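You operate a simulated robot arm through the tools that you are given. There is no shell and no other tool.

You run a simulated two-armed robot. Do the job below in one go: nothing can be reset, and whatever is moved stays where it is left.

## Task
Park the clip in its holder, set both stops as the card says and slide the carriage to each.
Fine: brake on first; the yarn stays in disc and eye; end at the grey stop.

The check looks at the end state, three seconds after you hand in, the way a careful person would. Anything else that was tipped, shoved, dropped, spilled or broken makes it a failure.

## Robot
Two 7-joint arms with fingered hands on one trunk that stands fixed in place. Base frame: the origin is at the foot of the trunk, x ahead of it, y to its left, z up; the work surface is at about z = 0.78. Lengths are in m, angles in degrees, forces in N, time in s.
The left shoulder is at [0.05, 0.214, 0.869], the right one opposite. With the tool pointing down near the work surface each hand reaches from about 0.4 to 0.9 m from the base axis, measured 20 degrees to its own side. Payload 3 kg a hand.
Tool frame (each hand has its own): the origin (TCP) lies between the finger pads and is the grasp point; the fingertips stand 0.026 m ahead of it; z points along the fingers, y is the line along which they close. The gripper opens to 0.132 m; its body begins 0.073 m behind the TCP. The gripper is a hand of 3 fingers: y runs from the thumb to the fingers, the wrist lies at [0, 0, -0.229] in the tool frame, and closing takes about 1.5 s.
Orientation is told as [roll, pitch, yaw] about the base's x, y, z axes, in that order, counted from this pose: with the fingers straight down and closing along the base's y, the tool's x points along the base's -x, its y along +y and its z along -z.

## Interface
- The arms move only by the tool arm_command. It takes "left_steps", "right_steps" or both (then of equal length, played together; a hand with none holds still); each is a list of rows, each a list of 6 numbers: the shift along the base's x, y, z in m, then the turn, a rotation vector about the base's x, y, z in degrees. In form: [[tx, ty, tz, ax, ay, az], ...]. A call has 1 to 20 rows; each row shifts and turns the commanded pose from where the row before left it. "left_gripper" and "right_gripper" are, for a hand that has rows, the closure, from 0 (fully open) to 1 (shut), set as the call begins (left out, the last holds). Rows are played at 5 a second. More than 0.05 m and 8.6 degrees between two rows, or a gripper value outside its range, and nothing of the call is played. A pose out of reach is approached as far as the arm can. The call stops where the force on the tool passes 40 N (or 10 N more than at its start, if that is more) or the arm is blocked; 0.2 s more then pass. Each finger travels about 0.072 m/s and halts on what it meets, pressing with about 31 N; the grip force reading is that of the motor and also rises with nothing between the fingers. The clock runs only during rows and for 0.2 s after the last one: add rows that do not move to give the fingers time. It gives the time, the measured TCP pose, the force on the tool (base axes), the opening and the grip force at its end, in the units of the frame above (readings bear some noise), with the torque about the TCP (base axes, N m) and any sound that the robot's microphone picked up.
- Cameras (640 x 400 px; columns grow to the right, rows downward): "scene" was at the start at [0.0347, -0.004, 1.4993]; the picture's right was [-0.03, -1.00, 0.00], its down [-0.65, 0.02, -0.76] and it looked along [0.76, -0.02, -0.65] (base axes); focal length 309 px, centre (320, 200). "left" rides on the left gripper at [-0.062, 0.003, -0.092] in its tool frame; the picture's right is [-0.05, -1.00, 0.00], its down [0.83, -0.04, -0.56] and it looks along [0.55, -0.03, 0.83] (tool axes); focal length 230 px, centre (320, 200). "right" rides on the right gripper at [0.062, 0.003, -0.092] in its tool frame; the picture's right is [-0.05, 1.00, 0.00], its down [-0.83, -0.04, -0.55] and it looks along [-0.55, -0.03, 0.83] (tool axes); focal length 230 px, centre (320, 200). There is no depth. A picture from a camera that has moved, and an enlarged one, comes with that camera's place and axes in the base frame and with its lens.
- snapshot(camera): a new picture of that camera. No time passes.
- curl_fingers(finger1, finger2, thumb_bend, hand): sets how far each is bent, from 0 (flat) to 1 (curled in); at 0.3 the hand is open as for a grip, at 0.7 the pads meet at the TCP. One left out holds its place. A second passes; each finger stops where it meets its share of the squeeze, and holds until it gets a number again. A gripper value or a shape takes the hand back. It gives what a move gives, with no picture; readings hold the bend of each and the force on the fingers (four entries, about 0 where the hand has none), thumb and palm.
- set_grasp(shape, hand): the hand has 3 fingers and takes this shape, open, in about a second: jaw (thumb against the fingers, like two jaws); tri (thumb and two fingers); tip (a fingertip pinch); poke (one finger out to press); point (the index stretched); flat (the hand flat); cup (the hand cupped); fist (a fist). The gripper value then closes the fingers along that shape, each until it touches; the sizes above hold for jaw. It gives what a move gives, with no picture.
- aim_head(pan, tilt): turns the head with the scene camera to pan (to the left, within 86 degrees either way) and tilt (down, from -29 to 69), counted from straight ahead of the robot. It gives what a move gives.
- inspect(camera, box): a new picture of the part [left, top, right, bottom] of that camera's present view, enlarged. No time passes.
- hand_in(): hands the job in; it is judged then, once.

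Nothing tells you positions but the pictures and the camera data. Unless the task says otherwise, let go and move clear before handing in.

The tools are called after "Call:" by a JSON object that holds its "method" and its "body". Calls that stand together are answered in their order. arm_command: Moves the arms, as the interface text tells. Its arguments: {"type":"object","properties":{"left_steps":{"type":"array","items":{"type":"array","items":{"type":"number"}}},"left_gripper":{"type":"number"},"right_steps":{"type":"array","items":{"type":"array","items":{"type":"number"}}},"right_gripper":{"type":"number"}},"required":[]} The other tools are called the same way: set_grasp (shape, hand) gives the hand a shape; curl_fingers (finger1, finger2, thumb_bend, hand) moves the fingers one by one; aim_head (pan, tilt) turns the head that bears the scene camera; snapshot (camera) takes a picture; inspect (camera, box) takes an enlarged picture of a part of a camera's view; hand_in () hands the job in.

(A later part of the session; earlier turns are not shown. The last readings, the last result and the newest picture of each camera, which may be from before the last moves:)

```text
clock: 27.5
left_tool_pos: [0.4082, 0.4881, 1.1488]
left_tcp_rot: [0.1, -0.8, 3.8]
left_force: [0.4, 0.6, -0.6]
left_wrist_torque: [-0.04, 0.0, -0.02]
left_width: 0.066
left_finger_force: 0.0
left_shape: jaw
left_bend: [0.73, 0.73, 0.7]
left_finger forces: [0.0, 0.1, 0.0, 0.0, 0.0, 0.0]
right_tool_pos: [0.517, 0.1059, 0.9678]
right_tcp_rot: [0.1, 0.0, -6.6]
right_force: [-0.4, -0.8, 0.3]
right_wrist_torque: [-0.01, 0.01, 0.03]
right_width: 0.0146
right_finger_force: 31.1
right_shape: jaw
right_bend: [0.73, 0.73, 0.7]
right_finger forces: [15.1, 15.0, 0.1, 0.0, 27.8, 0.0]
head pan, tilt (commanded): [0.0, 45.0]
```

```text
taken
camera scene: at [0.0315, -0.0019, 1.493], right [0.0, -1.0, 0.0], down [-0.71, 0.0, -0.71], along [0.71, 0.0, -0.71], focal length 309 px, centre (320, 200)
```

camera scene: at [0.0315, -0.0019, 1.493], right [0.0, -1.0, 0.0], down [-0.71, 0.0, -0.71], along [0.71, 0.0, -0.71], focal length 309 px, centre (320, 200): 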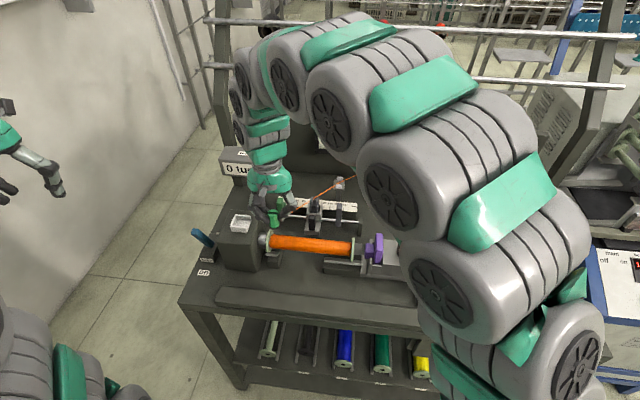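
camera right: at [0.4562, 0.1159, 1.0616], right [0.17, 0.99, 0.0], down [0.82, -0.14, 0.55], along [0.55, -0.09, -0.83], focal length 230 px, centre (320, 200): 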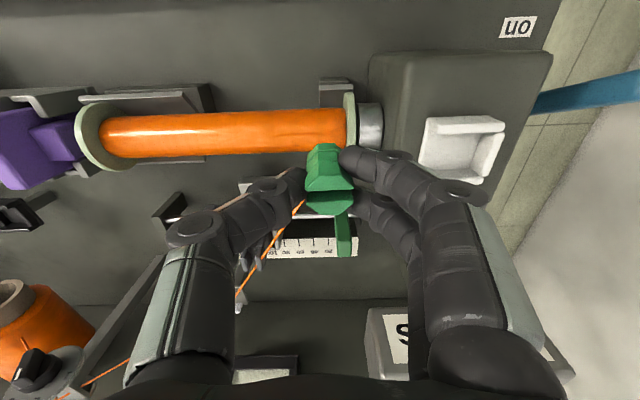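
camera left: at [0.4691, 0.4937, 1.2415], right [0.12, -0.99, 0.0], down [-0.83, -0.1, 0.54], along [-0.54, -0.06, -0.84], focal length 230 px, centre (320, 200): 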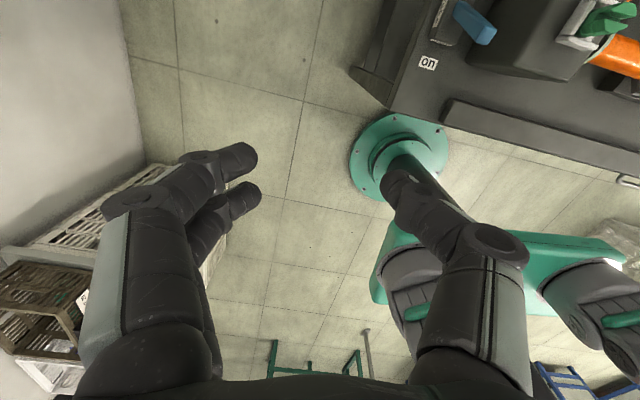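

I see the clip held upright above the bobbin's left end, and the yarn still runs through the eye. I'll continue slowly toward −y.

Call:
{"method": "arm_command", "body": {"right_steps": [[-0.003, -0.025, 0, 0, 0, 0], [-0.003, -0.025, 0, 0, 0, 0], [-0.002, -0.025, 0, 0, 0, 0], [0, -0.025, 0, 0, 0, 0], [0, -0.025, 0, 0, 0, 0]]}}

Call:
{"method": "snapshot", "body": {"camera": "right"}}

Call:
{"method": "inspect", "body": {"camera": "scene", "box": [230, 130, 430, 290]}}

```text
clock: 28.7
left_tool_pos: [0.4079, 0.4877, 1.1489]
left_tcp_rot: [0.1, -0.8, 3.6]
left_force: [-0.1, 0.2, -0.5]
left_wrist_torque: [0.0, 0.02, 0.0]
left_width: 0.0658
left_finger_force: 0.0
left_shape: jaw
left_bend: [0.73, 0.73, 0.7]
left_finger forces: [0.0, 0.0, 0.0, 0.0, 0.0, 0.1]
right_tool_pos: [0.51, -0.0206, 0.9687]
right_tcp_rot: [0.0, 0.1, -6.4]
right_force: [0.2, -0.5, -0.1]
right_wrist_torque: [-0.04, 0.06, -0.01]
right_width: 0.0147
right_finger_force: 31.3
right_shape: jaw
right_bend: [0.73, 0.73, 0.7]
right_finger forces: [15.4, 15.6, 0.0, 0.0, 27.6, 0.0]
head pan, tilt (commanded): [0.0, 45.0]
```

```text
taken
camera right: at [0.4485, -0.0095, 1.0624], right [0.16, 0.99, 0.0], down [0.82, -0.14, 0.56], along [0.55, -0.09, -0.83], focal length 230 px, centre (320, 200)
```

right: 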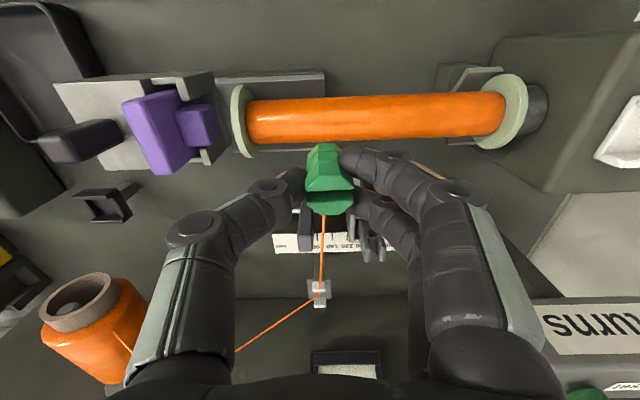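

```text
2.50 times, centred on (330, 210) of scene
camera zoom: at [0.0315, -0.0019, 1.493], right [0.0, -1.0, 0.0], down [-0.71, 0.0, -0.71], along [0.71, 0.0, -0.71], focal length 772 px, centre (295, 175)
```

zoom: 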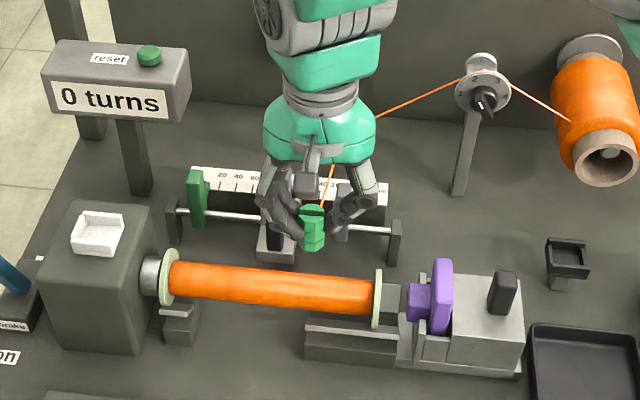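

I see the yarn still bent through the eye and the clip held well; the cup is to the lower left of the picture. I'll carry on past the tailstock, keeping to x ≈ 0.55, and stop short of the cup.

Call:
{"method": "arm_command", "body": {"right_steps": [[0.007, -0.025, 0, 0, 0, 0], [0.009, -0.025, 0, 0, 0, 0], [0.009, -0.025, 0, 0, 0, 0], [0.007, -0.025, 0, 0, 0, 0], [0.005, -0.025, 0, 0, 0, 0], [0.003, -0.025, 0, 0, 0, 0], [0.002, -0.025, 0, 0, 0, 0], [0.002, -0.025, 0, 0, 0, 0], [0.002, -0.02, 0, 0, 0, 0]]}}

Call:
{"method": "snapshot", "body": {"camera": "right"}}

Call:
{"method": "inspect", "body": {"camera": "scene", "box": [300, 130, 500, 290]}}

```text
clock: 30.7
left_tool_pos: [0.408, 0.4866, 1.1487]
left_tcp_rot: [0.1, -0.8, 3.8]
left_force: [-0.3, 0.8, -0.4]
left_wrist_torque: [-0.01, -0.01, 0.02]
left_width: 0.0656
left_finger_force: 0.2
left_shape: jaw
left_bend: [0.73, 0.73, 0.7]
left_finger forces: [0.0, 0.0, 0.1, 0.0, 0.0, 0.0]
right_tool_pos: [0.5566, -0.2413, 0.9692]
right_tcp_rot: [0.0, 0.0, -6.5]
right_force: [-0.2, 0.4, 0.3]
right_wrist_torque: [0.01, 0.03, 0.02]
right_width: 0.0146
right_finger_force: 30.8
right_shape: jaw
right_bend: [0.73, 0.73, 0.7]
right_finger forces: [15.7, 15.8, 0.0, 0.0, 27.7, 0.1]
head pan, tilt (commanded): [0.0, 45.0]
```

```text
taken
camera right: at [0.4952, -0.2298, 1.0628], right [0.17, 0.99, 0.0], down [0.82, -0.14, 0.56], along [0.55, -0.09, -0.83], focal length 230 px, centre (320, 200)
```

right: 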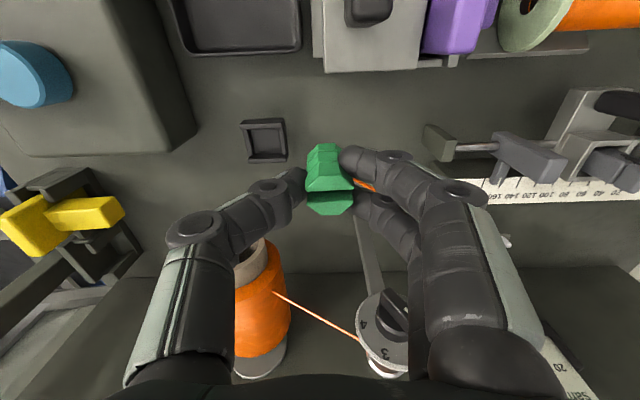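

```text
2.50 times, centred on (400, 210) of scene
camera zoom: at [0.0315, -0.0019, 1.493], right [0.0, -1.0, 0.0], down [-0.71, 0.0, -0.71], along [0.71, 0.0, -0.71], focal length 772 px, centre (120, 175)
```

zoom: 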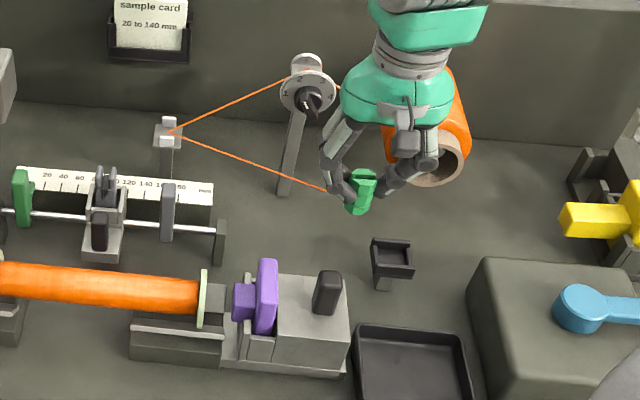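

I see the yarn still in the disc and eye, and the cup just beyond the clip. I'll zoom in on the cup to locate it precisely.

Call:
{"method": "inspect", "body": {"camera": "right", "box": [225, 100, 305, 180]}}

Call:
{"method": "inspect", "body": {"camera": "scene", "box": [375, 185, 445, 255]}}

Call:
{"method": "inspect", "body": {"camera": "right", "box": [270, 110, 400, 230]}}

```text
5.00 times, centred on (265, 140) of right
camera zoom: at [0.4952, -0.2298, 1.0628], right [0.17, 0.99, 0.0], down [0.82, -0.14, 0.56], along [0.55, -0.09, -0.83], focal length 1150 px, centre (595, 500)
```

zoom: 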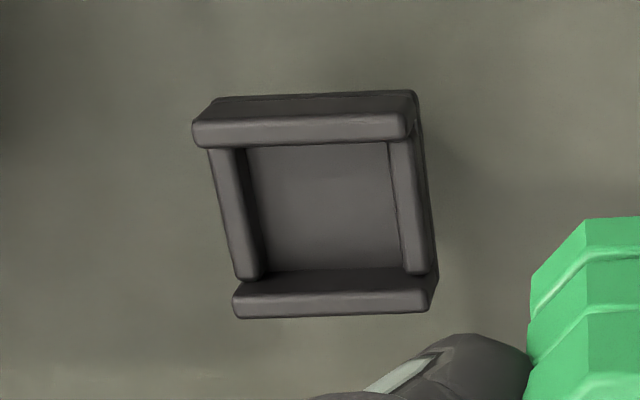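

```text
5.71 times, centred on (410, 220) of scene
camera zoom: at [0.0315, -0.0019, 1.493], right [0.0, -1.0, 0.0], down [-0.71, 0.0, -0.71], along [0.71, 0.0, -0.71], focal length 1764 px, centre (-194, 86)
```

zoom: 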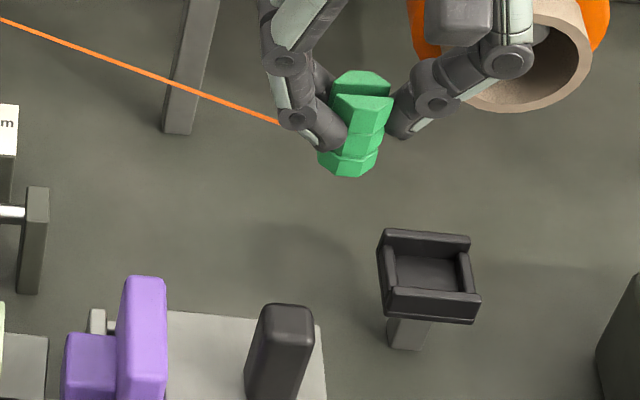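

```text
3.33 times, centred on (335, 170) of right
camera zoom: at [0.4952, -0.2298, 1.0628], right [0.17, 0.99, 0.0], down [0.82, -0.14, 0.56], along [0.55, -0.09, -0.83], focal length 767 px, centre (270, 300)
```

zoom: 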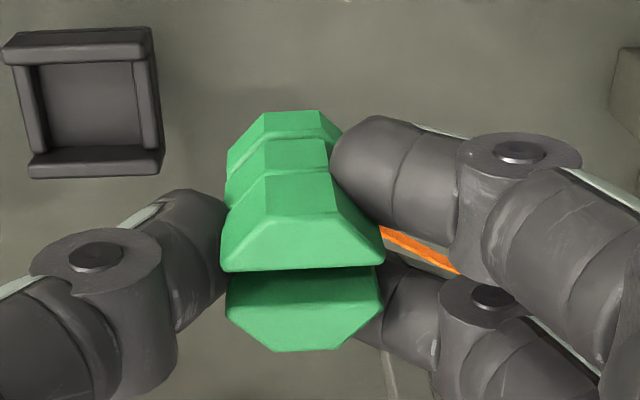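

I take the cup rim to be centred at about (0.566, −0.300, 0.837) with a 30 mm inner square, and the clip axis to sit about 4–5 mm +x/+y of the TCP. I'll move above the cup, still clear of its rim, and check the alignment.

Call:
{"method": "arm_command", "body": {"right_steps": [[0.002, -0.021, 0, 0, 0, 0], [0.002, -0.021, 0, 0, 0, 0], [0.002, -0.021, -0.01, 0, 0, 0], [0, 0, -0.02, 0, 0, 0], [0, 0, -0.015, 0, 0, 0], [0, 0, 0, 0, 0, 0]]}}

Call:
{"method": "inspect", "body": {"camera": "right", "box": [250, 90, 410, 240]}}

Call:
{"method": "inspect", "body": {"camera": "scene", "box": [385, 190, 465, 260]}}

Call:
{"method": "snapshot", "body": {"camera": "scene"}}

```text
clock: 32.1
left_tool_pos: [0.4077, 0.4869, 1.1488]
left_tcp_rot: [0.1, -0.8, 3.8]
left_force: [0.4, 0.8, 0.2]
left_wrist_torque: [0.02, -0.03, -0.02]
left_width: 0.0653
left_finger_force: 0.0
left_shape: jaw
left_bend: [0.73, 0.73, 0.7]
left_finger forces: [0.1, 0.1, 0.1, 0.0, 0.0, 0.0]
right_tool_pos: [0.5624, -0.3037, 0.9219]
right_tcp_rot: [0.0, 0.0, -6.5]
right_force: [0.2, 0.2, 0.0]
right_wrist_torque: [0.02, 0.01, 0.01]
right_width: 0.0146
right_finger_force: 30.9
right_shape: jaw
right_bend: [0.73, 0.73, 0.7]
right_finger forces: [16.0, 16.4, 0.0, 0.0, 27.6, 0.0]
head pan, tilt (commanded): [0.0, 45.0]
```

```text
2.67 times, centred on (330, 165) of right
camera zoom: at [0.5003, -0.2924, 1.0171], right [0.17, 0.99, 0.0], down [0.82, -0.14, 0.56], along [0.55, -0.09, -0.83], focal length 614 px, centre (293, 293)
```

zoom: 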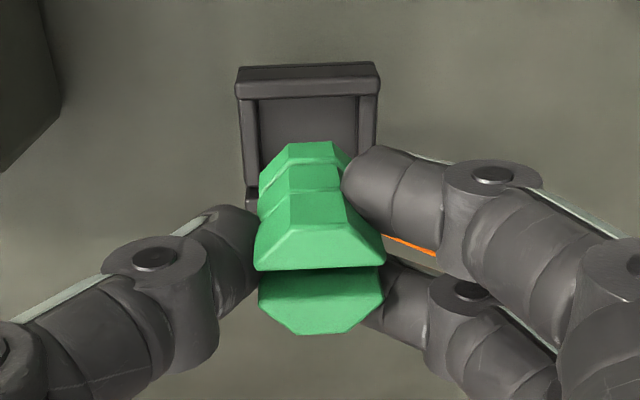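

```text
5.71 times, centred on (425, 225) of scene
camera zoom: at [0.0315, -0.0019, 1.493], right [0.0, -1.0, 0.0], down [-0.71, 0.0, -0.71], along [0.71, 0.0, -0.71], focal length 1764 px, centre (-280, 57)
```

zoom: 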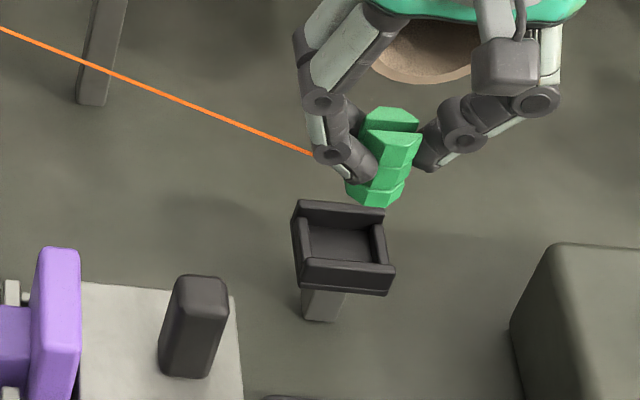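

```text
taken
camera scene: at [0.0315, -0.0019, 1.493], right [0.0, -1.0, 0.0], down [-0.71, 0.0, -0.71], along [0.71, 0.0, -0.71], focal length 309 px, centre (320, 200)
```

scene: 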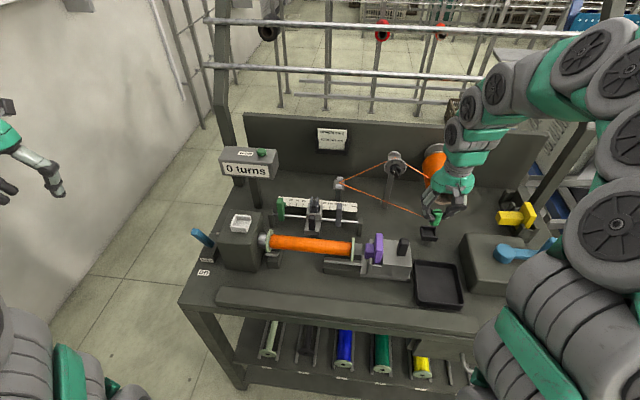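

I see the clip above the cup, but my two views disagree by a few millimetres on y. I'll zoom in more to settle it.

Call:
{"method": "inspect", "body": {"camera": "scene", "box": [408, 202, 448, 247]}}

Call:
{"method": "inspect", "body": {"camera": "right", "box": [290, 110, 370, 190]}}

```text
8.89 times, centred on (428, 224) of scene
camera zoom: at [0.0315, -0.0019, 1.493], right [0.0, -1.0, 0.0], down [-0.71, 0.0, -0.71], along [0.71, 0.0, -0.71], focal length 2744 px, centre (-640, -18)
```

zoom: 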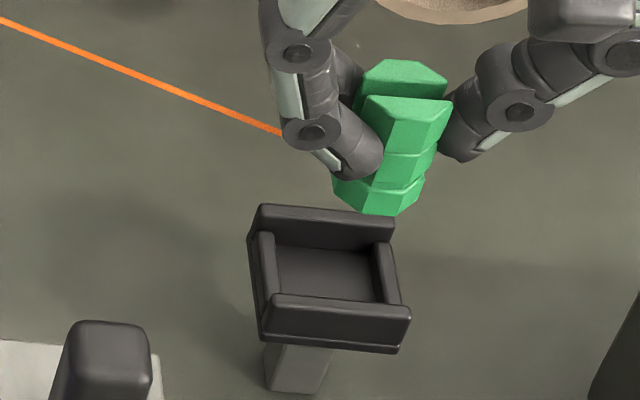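

```text
5.00 times, centred on (330, 150) of right
camera zoom: at [0.5003, -0.2924, 1.0171], right [0.17, 0.99, 0.0], down [0.82, -0.14, 0.56], along [0.55, -0.09, -0.83], focal length 1150 px, centre (270, 450)
```

zoom: 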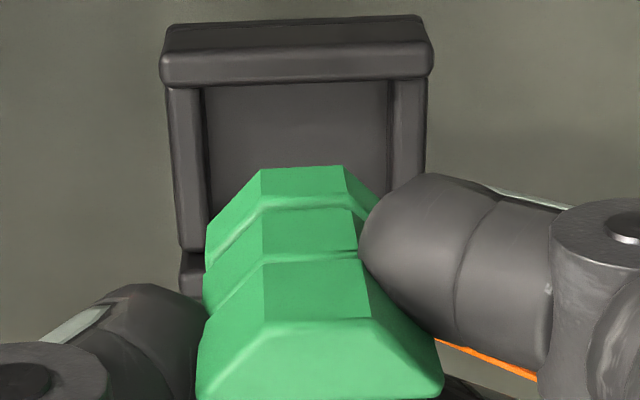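

I see the two views agree if the clip's base is about 47 mm below the TCP, which leaves the clip within about 2 mm of the cup's centre. I'll shift 1.5 mm in +x and lower to just above the rim for a closer check.

Call:
{"method": "arm_command", "body": {"right_steps": [[0.0015, 0, -0.012, 0, 0, 0], [0, 0, -0.012, 0, 0, 0], [0, 0, -0.006, 0, 0, 0], [0, 0, 0, 0, 0, 0]]}}

Call:
{"method": "inspect", "body": {"camera": "right", "box": [280, 110, 380, 210]}}

Call:
{"method": "inspect", "body": {"camera": "scene", "box": [408, 202, 448, 247]}}

```text
clock: 33.1
left_tool_pos: [0.4086, 0.4882, 1.1496]
left_tcp_rot: [0.1, -0.8, 3.7]
left_force: [0.8, -0.3, -0.6]
left_wrist_torque: [0.0, 0.01, 0.01]
left_width: 0.0656
left_finger_force: 0.1
left_shape: jaw
left_bend: [0.73, 0.73, 0.7]
left_finger forces: [0.0, 0.1, 0.0, 0.0, 0.1, 0.0]
right_tool_pos: [0.5623, -0.3025, 0.8929]
right_tcp_rot: [0.0, 0.0, -6.5]
right_force: [-0.8, -0.4, -0.4]
right_wrist_torque: [0.04, -0.02, 0.01]
right_width: 0.0144
right_finger_force: 31.1
right_shape: jaw
right_bend: [0.73, 0.73, 0.7]
right_finger forces: [16.2, 16.5, 0.0, 0.0, 27.6, 0.0]
head pan, tilt (commanded): [0.0, 45.0]
```

```text
4.00 times, centred on (330, 160) of right
camera zoom: at [0.502, -0.2926, 0.987], right [0.17, 0.99, 0.0], down [0.82, -0.14, 0.56], along [0.55, -0.09, -0.83], focal length 920 px, centre (280, 360)
```

zoom: 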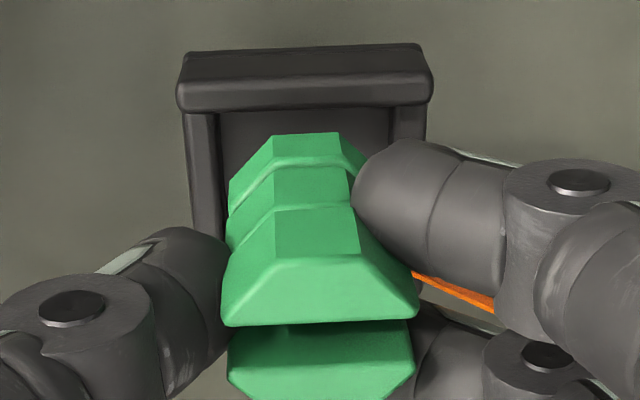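

```text
8.89 times, centred on (428, 224) of scene
camera zoom: at [0.0315, -0.0019, 1.493], right [0.0, -1.0, 0.0], down [-0.71, 0.0, -0.71], along [0.71, 0.0, -0.71], focal length 2744 px, centre (-640, -18)
```

zoom: 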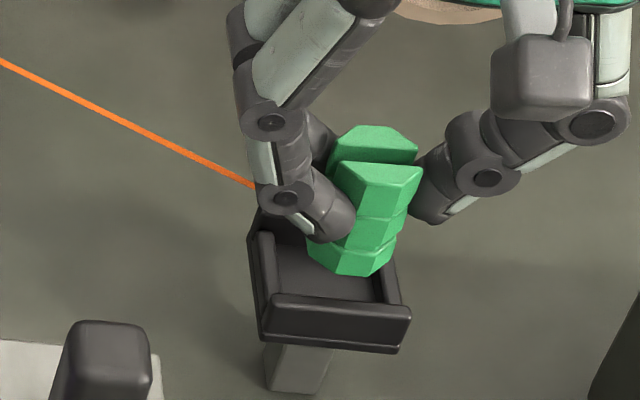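

I see the clip centred over the cup within about a millimetre in both views. I'll lower it in small steps toward the cup floor, watching the vertical force.

Call:
{"method": "arm_command", "body": {"right_steps": [[0.0007, 0, -0.005, 0, 0, 0], [0, 0, -0.005, 0, 0, 0], [0, 0, -0.004, 0, 0, 0], [0, 0, 0, 0, 0, 0]]}}

Call:
{"method": "inspect", "body": {"camera": "right", "box": [280, 110, 380, 210]}}

Call:
{"method": "inspect", "body": {"camera": "scene", "box": [408, 202, 448, 247]}}

```text
clock: 34.1
left_tool_pos: [0.4078, 0.4879, 1.1488]
left_tcp_rot: [0.2, -0.9, 3.7]
left_force: [-1.1, 0.6, 0.7]
left_wrist_torque: [-0.04, 0.01, 0.0]
left_width: 0.0657
left_finger_force: 0.2
left_shape: jaw
left_bend: [0.73, 0.73, 0.7]
left_finger forces: [0.1, 0.0, 0.0, 0.0, 0.0, 0.0]
right_tool_pos: [0.5638, -0.3036, 0.8789]
right_tcp_rot: [0.0, 0.0, -6.5]
right_force: [0.5, -0.9, 0.1]
right_wrist_torque: [0.0, -0.05, -0.03]
right_width: 0.0145
right_finger_force: 31.7
right_shape: jaw
right_bend: [0.73, 0.73, 0.7]
right_finger forces: [16.2, 16.9, 0.0, 0.0, 27.7, 0.1]
head pan, tilt (commanded): [0.0, 45.0]
```

```text
4.00 times, centred on (330, 160) of right
camera zoom: at [0.5027, -0.2925, 0.9732], right [0.17, 0.99, 0.0], down [0.82, -0.14, 0.56], along [0.55, -0.09, -0.83], focal length 920 px, centre (280, 360)
```

zoom: 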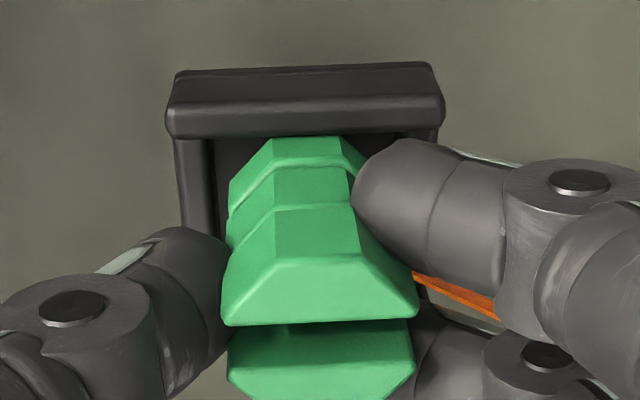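

```text
8.89 times, centred on (428, 224) of scene
camera zoom: at [0.0315, -0.0019, 1.493], right [0.0, -1.0, 0.0], down [-0.71, 0.0, -0.71], along [0.71, 0.0, -0.71], focal length 2744 px, centre (-640, -18)
```

zoom: 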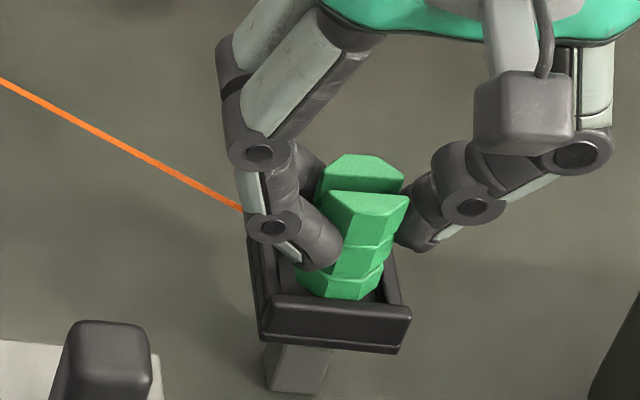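

I see the clip's base entering the cup without any contact force. I'll keep lowering in small steps until it touches the floor.

Call:
{"method": "arm_command", "body": {"right_steps": [[0, 0, -0.003, 0, 0, 0], [0, 0, -0.003, 0, 0, 0], [0, 0, 0, 0, 0, 0]]}}

Call:
{"method": "inspect", "body": {"camera": "right", "box": [280, 110, 380, 210]}}

Call:
{"method": "inspect", "body": {"camera": "scene", "box": [408, 202, 448, 247]}}

```text
clock: 34.9
left_tool_pos: [0.4086, 0.4876, 1.1486]
left_tcp_rot: [0.0, -0.8, 3.7]
left_force: [-0.5, -0.4, 0.2]
left_wrist_torque: [0.01, 0.0, -0.01]
left_width: 0.0658
left_finger_force: 0.0
left_shape: jaw
left_bend: [0.73, 0.73, 0.7]
left_finger forces: [0.0, 0.0, 0.0, 0.0, 0.0, 0.0]
right_tool_pos: [0.5627, -0.3022, 0.8732]
right_tcp_rot: [0.0, 0.0, -6.6]
right_force: [1.2, -0.5, 1.3]
right_wrist_torque: [0.01, -0.01, 0.01]
right_width: 0.0147
right_finger_force: 30.4
right_shape: jaw
right_bend: [0.73, 0.73, 0.7]
right_finger forces: [16.0, 17.3, 0.0, 0.0, 27.9, 0.0]
head pan, tilt (commanded): [0.0, 45.0]
```

```text
4.00 times, centred on (330, 160) of right
camera zoom: at [0.5027, -0.2924, 0.9671], right [0.17, 0.99, 0.0], down [0.82, -0.14, 0.56], along [0.55, -0.09, -0.83], focal length 920 px, centre (280, 360)
```

zoom: 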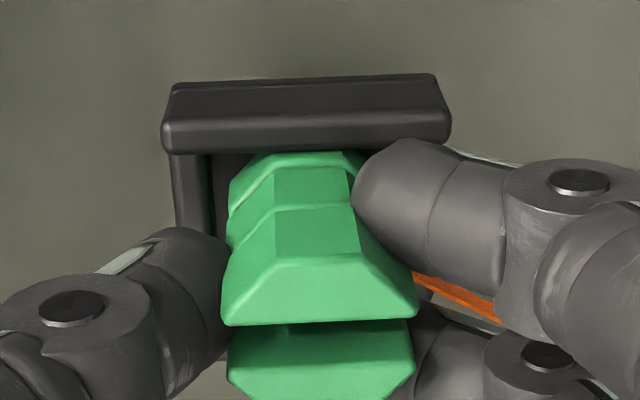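

```text
8.89 times, centred on (428, 224) of scene
camera zoom: at [0.0315, -0.0019, 1.493], right [0.0, -1.0, 0.0], down [-0.71, 0.0, -0.71], along [0.71, 0.0, -0.71], focal length 2744 px, centre (-640, -18)
```

zoom: 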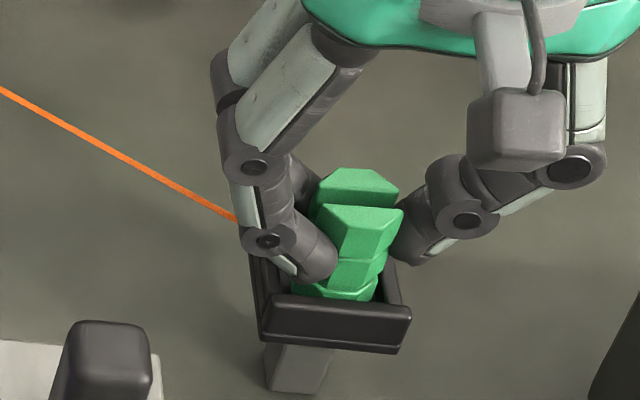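

I see the base well below the rim now. I'll lower a few more millimetres to find the floor.

Call:
{"method": "arm_command", "body": {"right_steps": [[0, 0, -0.002, 0, 0, 0], [0, 0, -0.002, 0, 0, 0]]}}

Call:
{"method": "inspect", "body": {"camera": "scene", "box": [408, 202, 448, 247]}}

```text
clock: 35.5
left_tool_pos: [0.4092, 0.4886, 1.1483]
left_tcp_rot: [0.1, -0.8, 3.6]
left_force: [-0.6, 0.2, -0.7]
left_wrist_torque: [-0.03, -0.02, 0.0]
left_width: 0.0658
left_finger_force: 0.1
left_shape: jaw
left_bend: [0.73, 0.73, 0.7]
left_finger forces: [0.1, 0.1, 0.0, 0.1, 0.1, 0.0]
right_tool_pos: [0.5636, -0.3034, 0.8696]
right_tcp_rot: [-0.1, 0.0, -6.5]
right_force: [-0.5, -0.1, 0.2]
right_wrist_torque: [-0.01, -0.01, -0.03]
right_width: 0.0146
right_finger_force: 31.1
right_shape: jaw
right_bend: [0.73, 0.73, 0.7]
right_finger forces: [16.6, 16.7, 0.0, 0.0, 28.1, 0.0]
head pan, tilt (commanded): [0.0, 45.0]
```

```text
8.89 times, centred on (428, 224) of scene
camera zoom: at [0.0315, -0.0019, 1.493], right [0.0, -1.0, 0.0], down [-0.71, 0.0, -0.71], along [0.71, 0.0, -0.71], focal length 2744 px, centre (-640, -18)
```

zoom: 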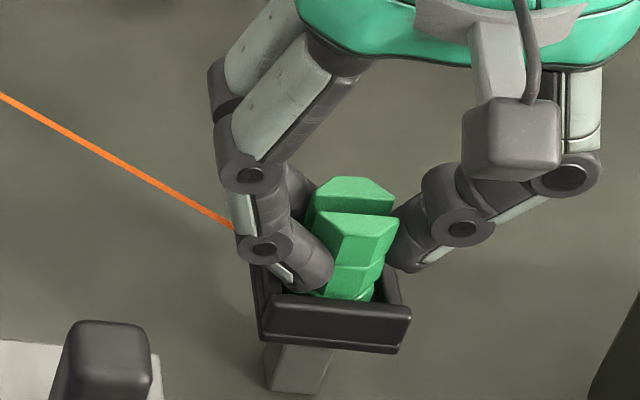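

I still see no contact force. I'll go down 2 mm at a time, since the fingertips are nearing the rim.

Call:
{"method": "arm_command", "body": {"right_steps": [[0, 0, -0.002, 0, 0, 0], [0, 0, 0, 0, 0, 0]]}}

Call:
{"method": "inspect", "body": {"camera": "right", "box": [270, 110, 400, 230]}}

Call:
{"method": "inspect", "body": {"camera": "scene", "box": [408, 202, 448, 247]}}

```text
clock: 36.1
left_tool_pos: [0.4084, 0.4882, 1.1492]
left_tcp_rot: [0.0, -0.8, 3.6]
left_force: [-0.2, -0.1, -0.6]
left_wrist_torque: [-0.02, 0.01, -0.01]
left_width: 0.0655
left_finger_force: 0.1
left_shape: jaw
left_bend: [0.73, 0.73, 0.7]
left_finger forces: [0.1, 0.0, 0.0, 0.0, 0.0, 0.1]
right_tool_pos: [0.5636, -0.3027, 0.8687]
right_tcp_rot: [0.0, 0.0, -6.6]
right_force: [-2.5, -2.6, 20.1]
right_wrist_torque: [0.09, 0.05, 0.0]
right_width: 0.0148
right_finger_force: 31.5
right_shape: jaw
right_bend: [0.73, 0.73, 0.71]
right_finger forces: [19.4, 18.3, 0.0, 0.0, 34.5, 0.0]
head pan, tilt (commanded): [0.0, 45.0]
```

```text
3.33 times, centred on (335, 170) of right
camera zoom: at [0.5031, -0.2923, 0.9617], right [0.17, 0.99, 0.0], down [0.82, -0.14, 0.56], along [0.55, -0.09, -0.83], focal length 767 px, centre (270, 300)
```

zoom: 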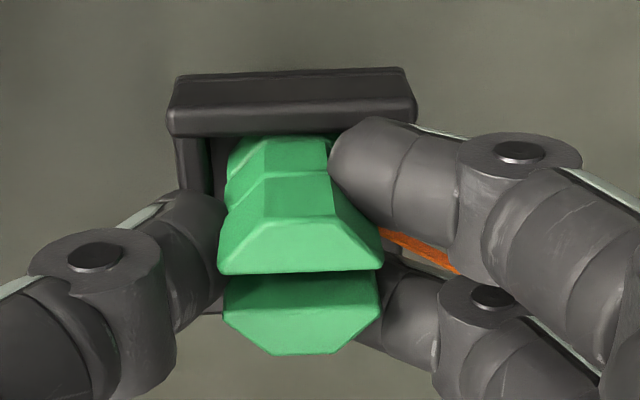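

```text
8.89 times, centred on (428, 224) of scene
camera zoom: at [0.0313, -0.0018, 1.493], right [0.0, -1.0, 0.0], down [-0.71, 0.0, -0.71], along [0.71, 0.0, -0.71], focal length 2744 px, centre (-640, -18)
```

zoom: 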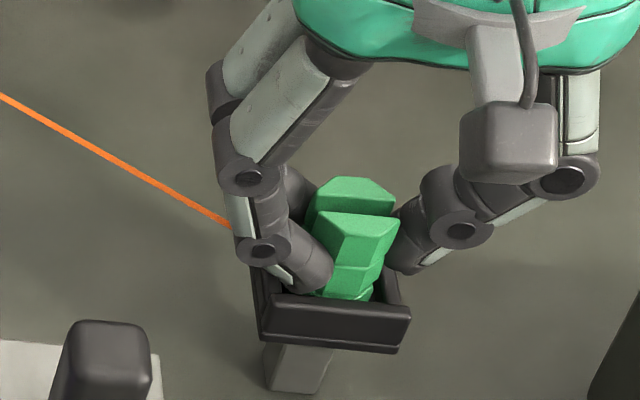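

I see 20 N upward, so the clip's base is on the cup floor. I'll ease up 1 mm to unload it and then open the fingers a little.

Call:
{"method": "arm_command", "body": {"right_steps": [[0, 0, 0.0012, 0, 0, 0], [0, 0, 0, 0, 0, 0]]}}

Call:
{"method": "arm_command", "body": {"right_steps": [[0, 0, 0, 0, 0, 0], [0, 0, 0, 0, 0, 0], [0, 0, 0, 0, 0, 0], [0, 0, 0, 0, 0, 0]], "right_gripper": 0.72}}

Call:
{"method": "inspect", "body": {"camera": "right", "box": [250, 100, 410, 240]}}

Call:
{"method": "inspect", "body": {"camera": "scene", "box": [408, 202, 448, 247]}}

```text
clock: 36.7
left_tool_pos: [0.4087, 0.4869, 1.1484]
left_tcp_rot: [0.1, -0.8, 3.7]
left_force: [-0.8, 0.1, -1.4]
left_wrist_torque: [-0.01, -0.03, -0.03]
left_width: 0.0657
left_finger_force: 0.0
left_shape: jaw
left_bend: [0.73, 0.73, 0.7]
left_finger forces: [0.0, 0.0, 0.0, 0.0, 0.0, 0.0]
right_tool_pos: [0.5641, -0.3021, 0.8683]
right_tcp_rot: [0.0, -0.1, -6.4]
right_force: [0.6, -1.2, 5.3]
right_wrist_torque: [0.02, 0.03, -0.02]
right_width: 0.0152
right_finger_force: 30.8
right_shape: jaw
right_bend: [0.73, 0.73, 0.71]
right_finger forces: [18.0, 18.9, 0.0, 0.0, 32.1, 0.0]
head pan, tilt (commanded): [0.0, 45.0]
```

```text
clock: 37.7
left_tool_pos: [0.4095, 0.4875, 1.1473]
left_tcp_rot: [0.1, -0.8, 3.8]
left_force: [-0.3, 0.6, 0.7]
left_wrist_torque: [0.0, -0.03, -0.01]
left_width: 0.0652
left_finger_force: 0.1
left_shape: jaw
left_bend: [0.73, 0.73, 0.7]
left_finger forces: [0.0, 0.0, 0.1, 0.1, 0.0, 0.0]
right_tool_pos: [0.5632, -0.3024, 0.8681]
right_tcp_rot: [0.1, 0.0, -6.4]
right_force: [-0.4, 0.5, 0.1]
right_wrist_torque: [0.0, 0.0, 0.02]
right_width: 0.0367
right_finger_force: 0.1
right_shape: jaw
right_bend: [0.74, 0.74, 0.7]
right_finger forces: [0.0, 0.0, 0.0, 0.0, 0.0, 0.0]
head pan, tilt (commanded): [0.0, 45.0]
```

```text
2.86 times, centred on (330, 170) of right
camera zoom: at [0.5031, -0.2921, 0.9625], right [0.17, 0.99, 0.0], down [0.82, -0.14, 0.56], along [0.55, -0.09, -0.83], focal length 657 px, centre (291, 286)
```

zoom: 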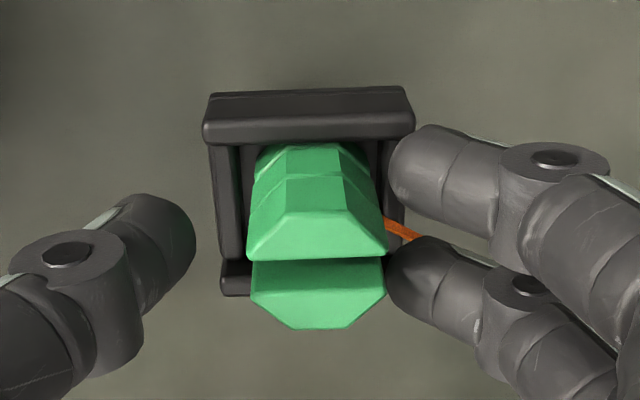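

```text
8.89 times, centred on (428, 224) of scene
camera zoom: at [0.0315, -0.0019, 1.493], right [0.0, -1.0, 0.0], down [-0.71, 0.0, -0.71], along [0.71, 0.0, -0.71], focal length 2744 px, centre (-640, -18)
```

zoom: 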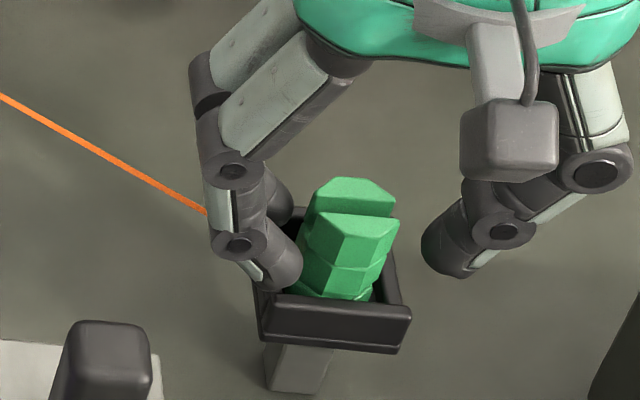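

I see the clip standing upright in the cup on its own. I'll open wider and lift the hand straight up.

Call:
{"method": "arm_command", "body": {"right_steps": [[0, 0.002, 0, 0, 0, 0], [0, 0.002, 0, 0, 0, 0], [0, 0, 0, 0, 0, 0], [0, 0, 0.01, 0, 0, 0], [0, 0, 0.02, 0, 0, 0], [0, 0, 0.03, 0, 0, 0], [0, 0, 0.03, 0, 0, 0]], "right_gripper": 0.5}}

Call:
{"method": "snapshot", "body": {"camera": "right"}}

Call:
{"method": "inspect", "body": {"camera": "scene", "box": [300, 130, 480, 280]}}

```text
clock: 39.3
left_tool_pos: [0.408, 0.4871, 1.1483]
left_tcp_rot: [0.1, -0.8, 3.7]
left_force: [-0.2, -0.2, -0.1]
left_wrist_torque: [-0.03, 0.0, 0.0]
left_width: 0.0656
left_finger_force: 0.1
left_shape: jaw
left_bend: [0.73, 0.73, 0.7]
left_finger forces: [0.0, 0.0, 0.0, 0.0, 0.0, 0.0]
right_tool_pos: [0.5641, -0.3, 0.9589]
right_tcp_rot: [0.0, 0.1, -6.6]
right_force: [0.5, -0.2, -0.8]
right_wrist_torque: [0.0, 0.01, -0.03]
right_width: 0.0654
right_finger_force: 0.0
right_shape: jaw
right_bend: [0.73, 0.73, 0.7]
right_finger forces: [0.1, 0.1, 0.0, 0.1, 0.0, 0.1]
head pan, tilt (commanded): [0.0, 45.0]
```

```text
taken
camera right: at [0.5024, -0.2886, 1.0528], right [0.17, 0.99, 0.0], down [0.82, -0.14, 0.55], along [0.55, -0.09, -0.83], focal length 230 px, centre (320, 200)
```

right: 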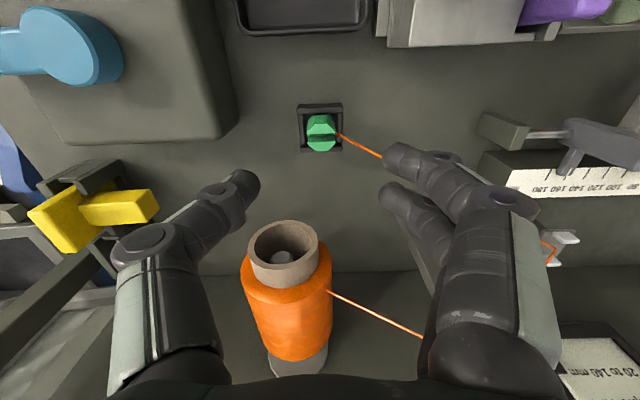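

```text
2.67 times, centred on (390, 205) of scene
camera zoom: at [0.0315, -0.0019, 1.493], right [0.0, -1.0, 0.0], down [-0.71, 0.0, -0.71], along [0.71, 0.0, -0.71], focal length 823 px, centre (133, 187)
```

zoom: 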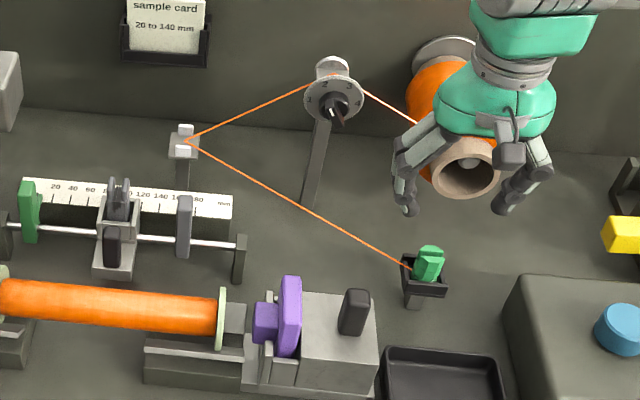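

I see the clip parked upright in the dark cup with the yarn still running spool–disc–eye–clip. I'll check it closely, then move to the stops.

Call:
{"method": "inspect", "body": {"camera": "scene", "box": [408, 202, 448, 247]}}

Call:
{"method": "inspect", "body": {"camera": "right", "box": [280, 85, 380, 175]}}

Call:
{"method": "inspect", "body": {"camera": "scene", "box": [325, 150, 410, 215]}}

```text
8.89 times, centred on (428, 224) of scene
camera zoom: at [0.0315, -0.0019, 1.493], right [0.0, -1.0, 0.0], down [-0.71, 0.0, -0.71], along [0.71, 0.0, -0.71], focal length 2744 px, centre (-640, -18)
```

zoom: 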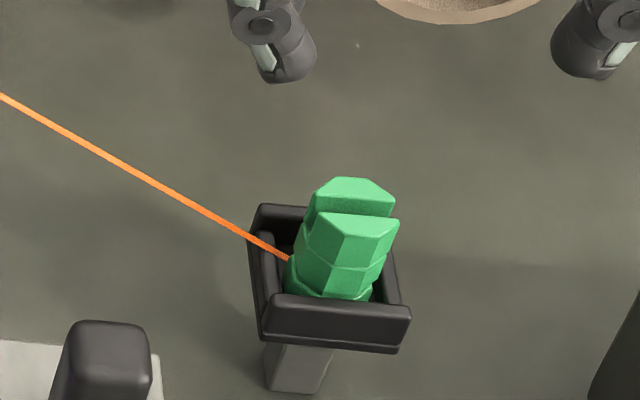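

```text
4.44 times, centred on (330, 130) of right
camera zoom: at [0.5024, -0.2886, 1.0528], right [0.17, 0.99, 0.0], down [0.82, -0.14, 0.55], along [0.55, -0.09, -0.83], focal length 1022 px, centre (276, 511)
```

zoom: 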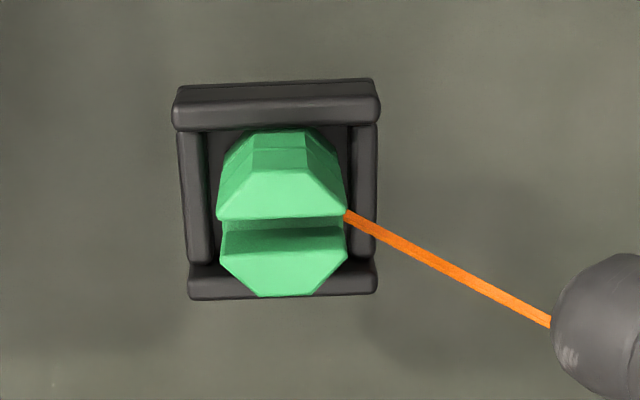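

```text
6.15 times, centred on (368, 182) of scene
camera zoom: at [0.0315, -0.0019, 1.493], right [0.0, -1.0, 0.0], down [-0.71, 0.0, -0.71], along [0.71, 0.0, -0.71], focal length 1900 px, centre (28, 308)
```

zoom: 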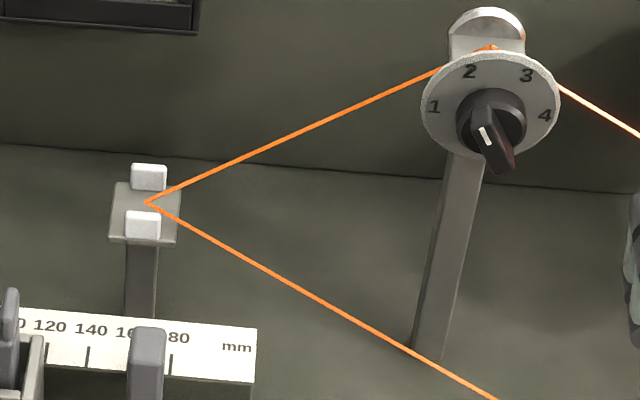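

I see the clip seated squarely in its holder and the yarn in both disc and eye. Now I'll bring the right hand back over the track to look closely at the two stops and the ruler.

Call:
{"method": "arm_command", "body": {"right_steps": [[0, 0.03, 0.02, 0, 0, 0], [0, 0.045, 0.01, 0, 0, 0], [0, 0.045, 0.005, 0, 0, 0], [0, 0.045, 0, 0, 0, 0], [0, 0.045, 0, 0, 0, 0], [0, 0.045, 0, 0, 0, 0], [0, 0.045, 0, 0, 0, 0], [0, 0.03, 0, 0, 0, 0]]}}

Call:
{"method": "snapshot", "body": {"camera": "right"}}

Call:
{"method": "inspect", "body": {"camera": "right", "box": [180, 120, 460, 280]}}

```text
clock: 41.1
left_tool_pos: [0.4087, 0.4874, 1.1493]
left_tcp_rot: [0.1, -0.9, 3.7]
left_force: [0.4, -0.4, -0.3]
left_wrist_torque: [-0.02, -0.02, 0.0]
left_width: 0.0659
left_finger_force: 0.1
left_shape: jaw
left_bend: [0.73, 0.73, 0.7]
left_finger forces: [0.0, 0.0, 0.0, 0.0, 0.1, 0.0]
right_tool_pos: [0.5637, 0.0315, 0.9942]
right_tcp_rot: [0.0, -0.1, -6.5]
right_force: [-0.4, 0.0, 0.0]
right_wrist_torque: [-0.05, 0.02, 0.0]
right_width: 0.0655
right_finger_force: 0.1
right_shape: jaw
right_bend: [0.73, 0.73, 0.7]
right_finger forces: [0.1, 0.1, 0.0, 0.1, 0.1, 0.1]
head pan, tilt (commanded): [0.0, 45.0]
```

```text
taken
camera right: at [0.5023, 0.0422, 1.0876], right [0.17, 0.99, 0.0], down [0.82, -0.14, 0.56], along [0.55, -0.09, -0.83], focal length 230 px, centre (320, 200)
```

right: 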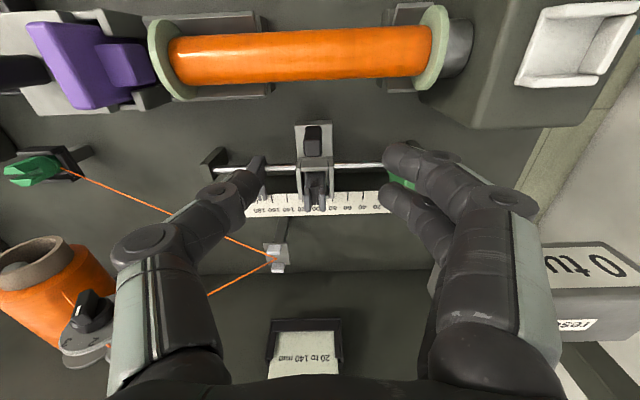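

```text
2.29 times, centred on (320, 200) of right
camera zoom: at [0.5023, 0.0422, 1.0876], right [0.17, 0.99, 0.0], down [0.82, -0.14, 0.56], along [0.55, -0.09, -0.83], focal length 526 px, centre (320, 200)
```

zoom: 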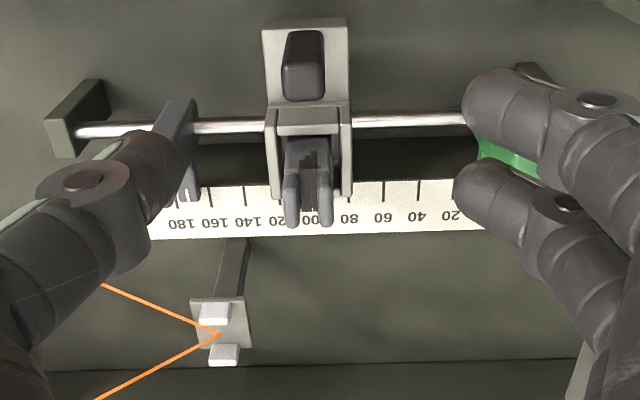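

I see the ruler squarely now, but the fingers hide both stops. I'll shift so the green stop lies between the fingers.

Call:
{"method": "arm_command", "body": {"right_steps": [[0.005, 0.03, 0, 0, 0, 0], [0.005, 0.03, 0, 0, 0, 0], [0.005, 0.025, 0, 0, 0, 0], [0, 0, 0, 0, 0, 0]]}}

Call:
{"method": "inspect", "body": {"camera": "right", "box": [240, 110, 400, 230]}}

Call:
{"method": "inspect", "body": {"camera": "scene", "box": [255, 170, 375, 250]}}

```text
clock: 42.1
left_tool_pos: [0.4094, 0.4868, 1.1482]
left_tcp_rot: [0.1, -0.7, 3.7]
left_force: [-0.5, 0.2, 0.2]
left_wrist_torque: [0.03, 0.02, 0.01]
left_width: 0.0657
left_finger_force: 0.3
left_shape: jaw
left_bend: [0.73, 0.73, 0.7]
left_finger forces: [0.0, 0.1, 0.1, 0.0, 0.0, 0.0]
right_tool_pos: [0.5782, 0.1165, 0.9943]
right_tcp_rot: [0.0, 0.0, -6.5]
right_force: [-0.3, 0.3, -0.4]
right_wrist_torque: [0.0, -0.01, 0.0]
right_width: 0.0654
right_finger_force: 0.1
right_shape: jaw
right_bend: [0.73, 0.73, 0.7]
right_finger forces: [0.0, 0.0, 0.1, 0.0, 0.1, 0.0]
head pan, tilt (commanded): [0.0, 45.0]
```

```text
3.33 times, centred on (320, 170) of right
camera zoom: at [0.517, 0.1271, 1.0879], right [0.17, 0.99, 0.0], down [0.82, -0.14, 0.55], along [0.55, -0.09, -0.83], focal length 767 px, centre (320, 300)
```

zoom: 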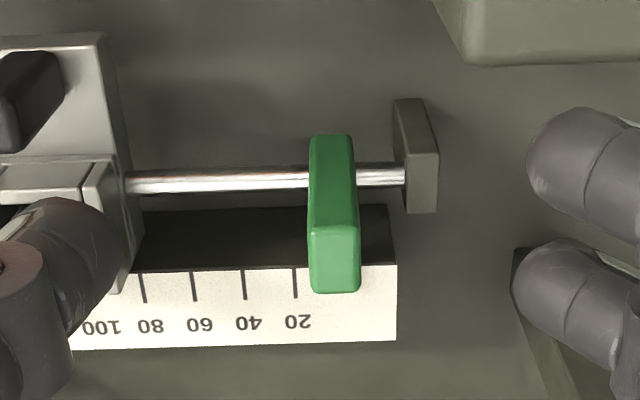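

```text
5.00 times, centred on (315, 210) of scene
camera zoom: at [0.0315, -0.0019, 1.493], right [0.0, -1.0, 0.0], down [-0.71, 0.0, -0.71], along [0.71, 0.0, -0.71], focal length 1543 px, centre (345, 150)
```

zoom: 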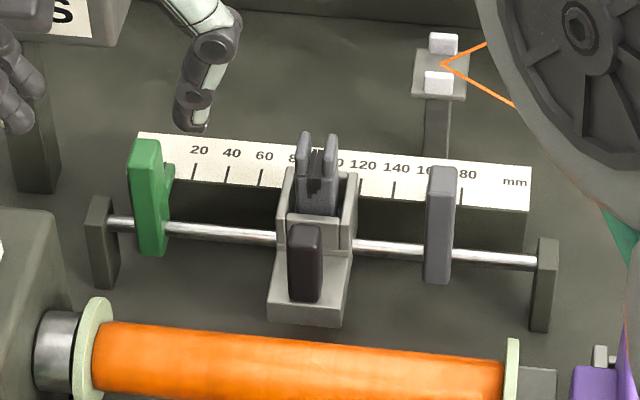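

I see the green stop as an upright plate with its pointer hidden beneath. I'll zoom further for precise geometry.

Call:
{"method": "inspect", "body": {"camera": "right", "box": [300, 115, 360, 175]}}

Call:
{"method": "inspect", "body": {"camera": "scene", "box": [268, 188, 308, 236]}}

Call:
{"method": "inspect", "body": {"camera": "scene", "box": [325, 188, 375, 245]}}

```text
6.67 times, centred on (330, 145) of right
camera zoom: at [0.517, 0.1271, 1.0879], right [0.17, 0.99, 0.0], down [0.82, -0.14, 0.55], along [0.55, -0.09, -0.83], focal length 1534 px, centre (253, 567)
```

zoom: 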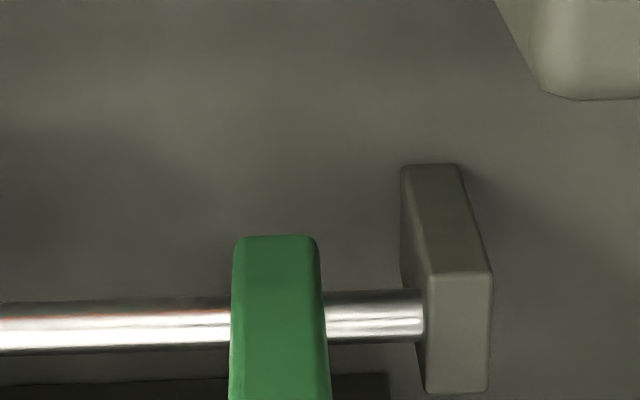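

```text
8.33 times, centred on (288, 212) of scene
camera zoom: at [0.0315, -0.0019, 1.493], right [0.0, -1.0, 0.0], down [-0.71, 0.0, -0.71], along [0.71, 0.0, -0.71], focal length 2572 px, centre (587, 100)
```

zoom: 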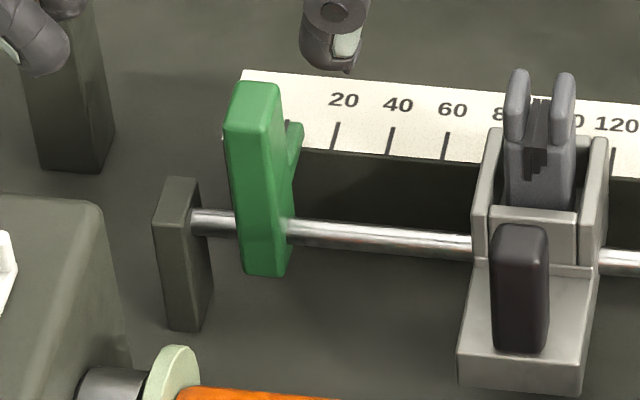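

```text
7.02 times, centred on (350, 216) of scene
camera zoom: at [0.0315, -0.0019, 1.493], right [0.0, -1.0, 0.0], down [-0.71, 0.0, -0.71], along [0.71, 0.0, -0.71], focal length 2166 px, centre (110, 84)
```

zoom: 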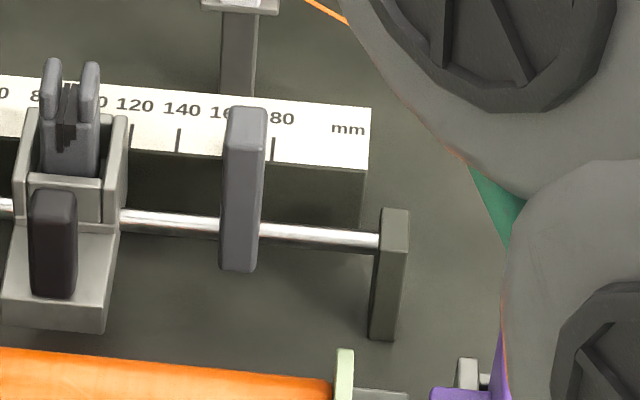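

I see the green stop's top at about (0.632, 0.112, 0.892) and the rod at z ≈ 0.825. Now I'll zoom strongly on the pointers and ticks from the scene camera to read the present settings.

Call:
{"method": "inspect", "body": {"camera": "scene", "box": [278, 192, 308, 216]}}

Call:
{"method": "inspect", "body": {"camera": "scene", "box": [335, 192, 365, 216]}}

```text
16.00 times, centred on (293, 204) of scene
camera zoom: at [0.0315, -0.0019, 1.493], right [0.0, -1.0, 0.0], down [-0.71, 0.0, -0.71], along [0.71, 0.0, -0.71], focal length 4939 px, centre (752, 136)
```

zoom: 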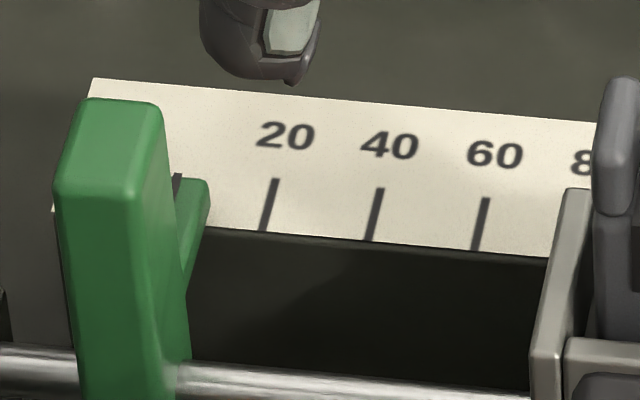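

```text
16.00 times, centred on (350, 204) of scene
camera zoom: at [0.0315, -0.0019, 1.493], right [0.0, -1.0, 0.0], down [-0.71, 0.0, -0.71], along [0.71, 0.0, -0.71], focal length 4939 px, centre (-160, 136)
```

zoom: 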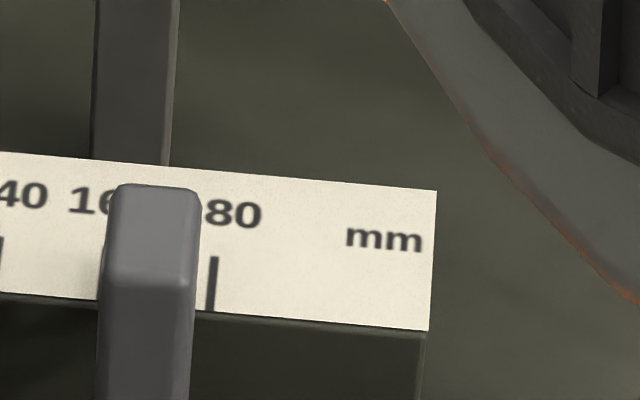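

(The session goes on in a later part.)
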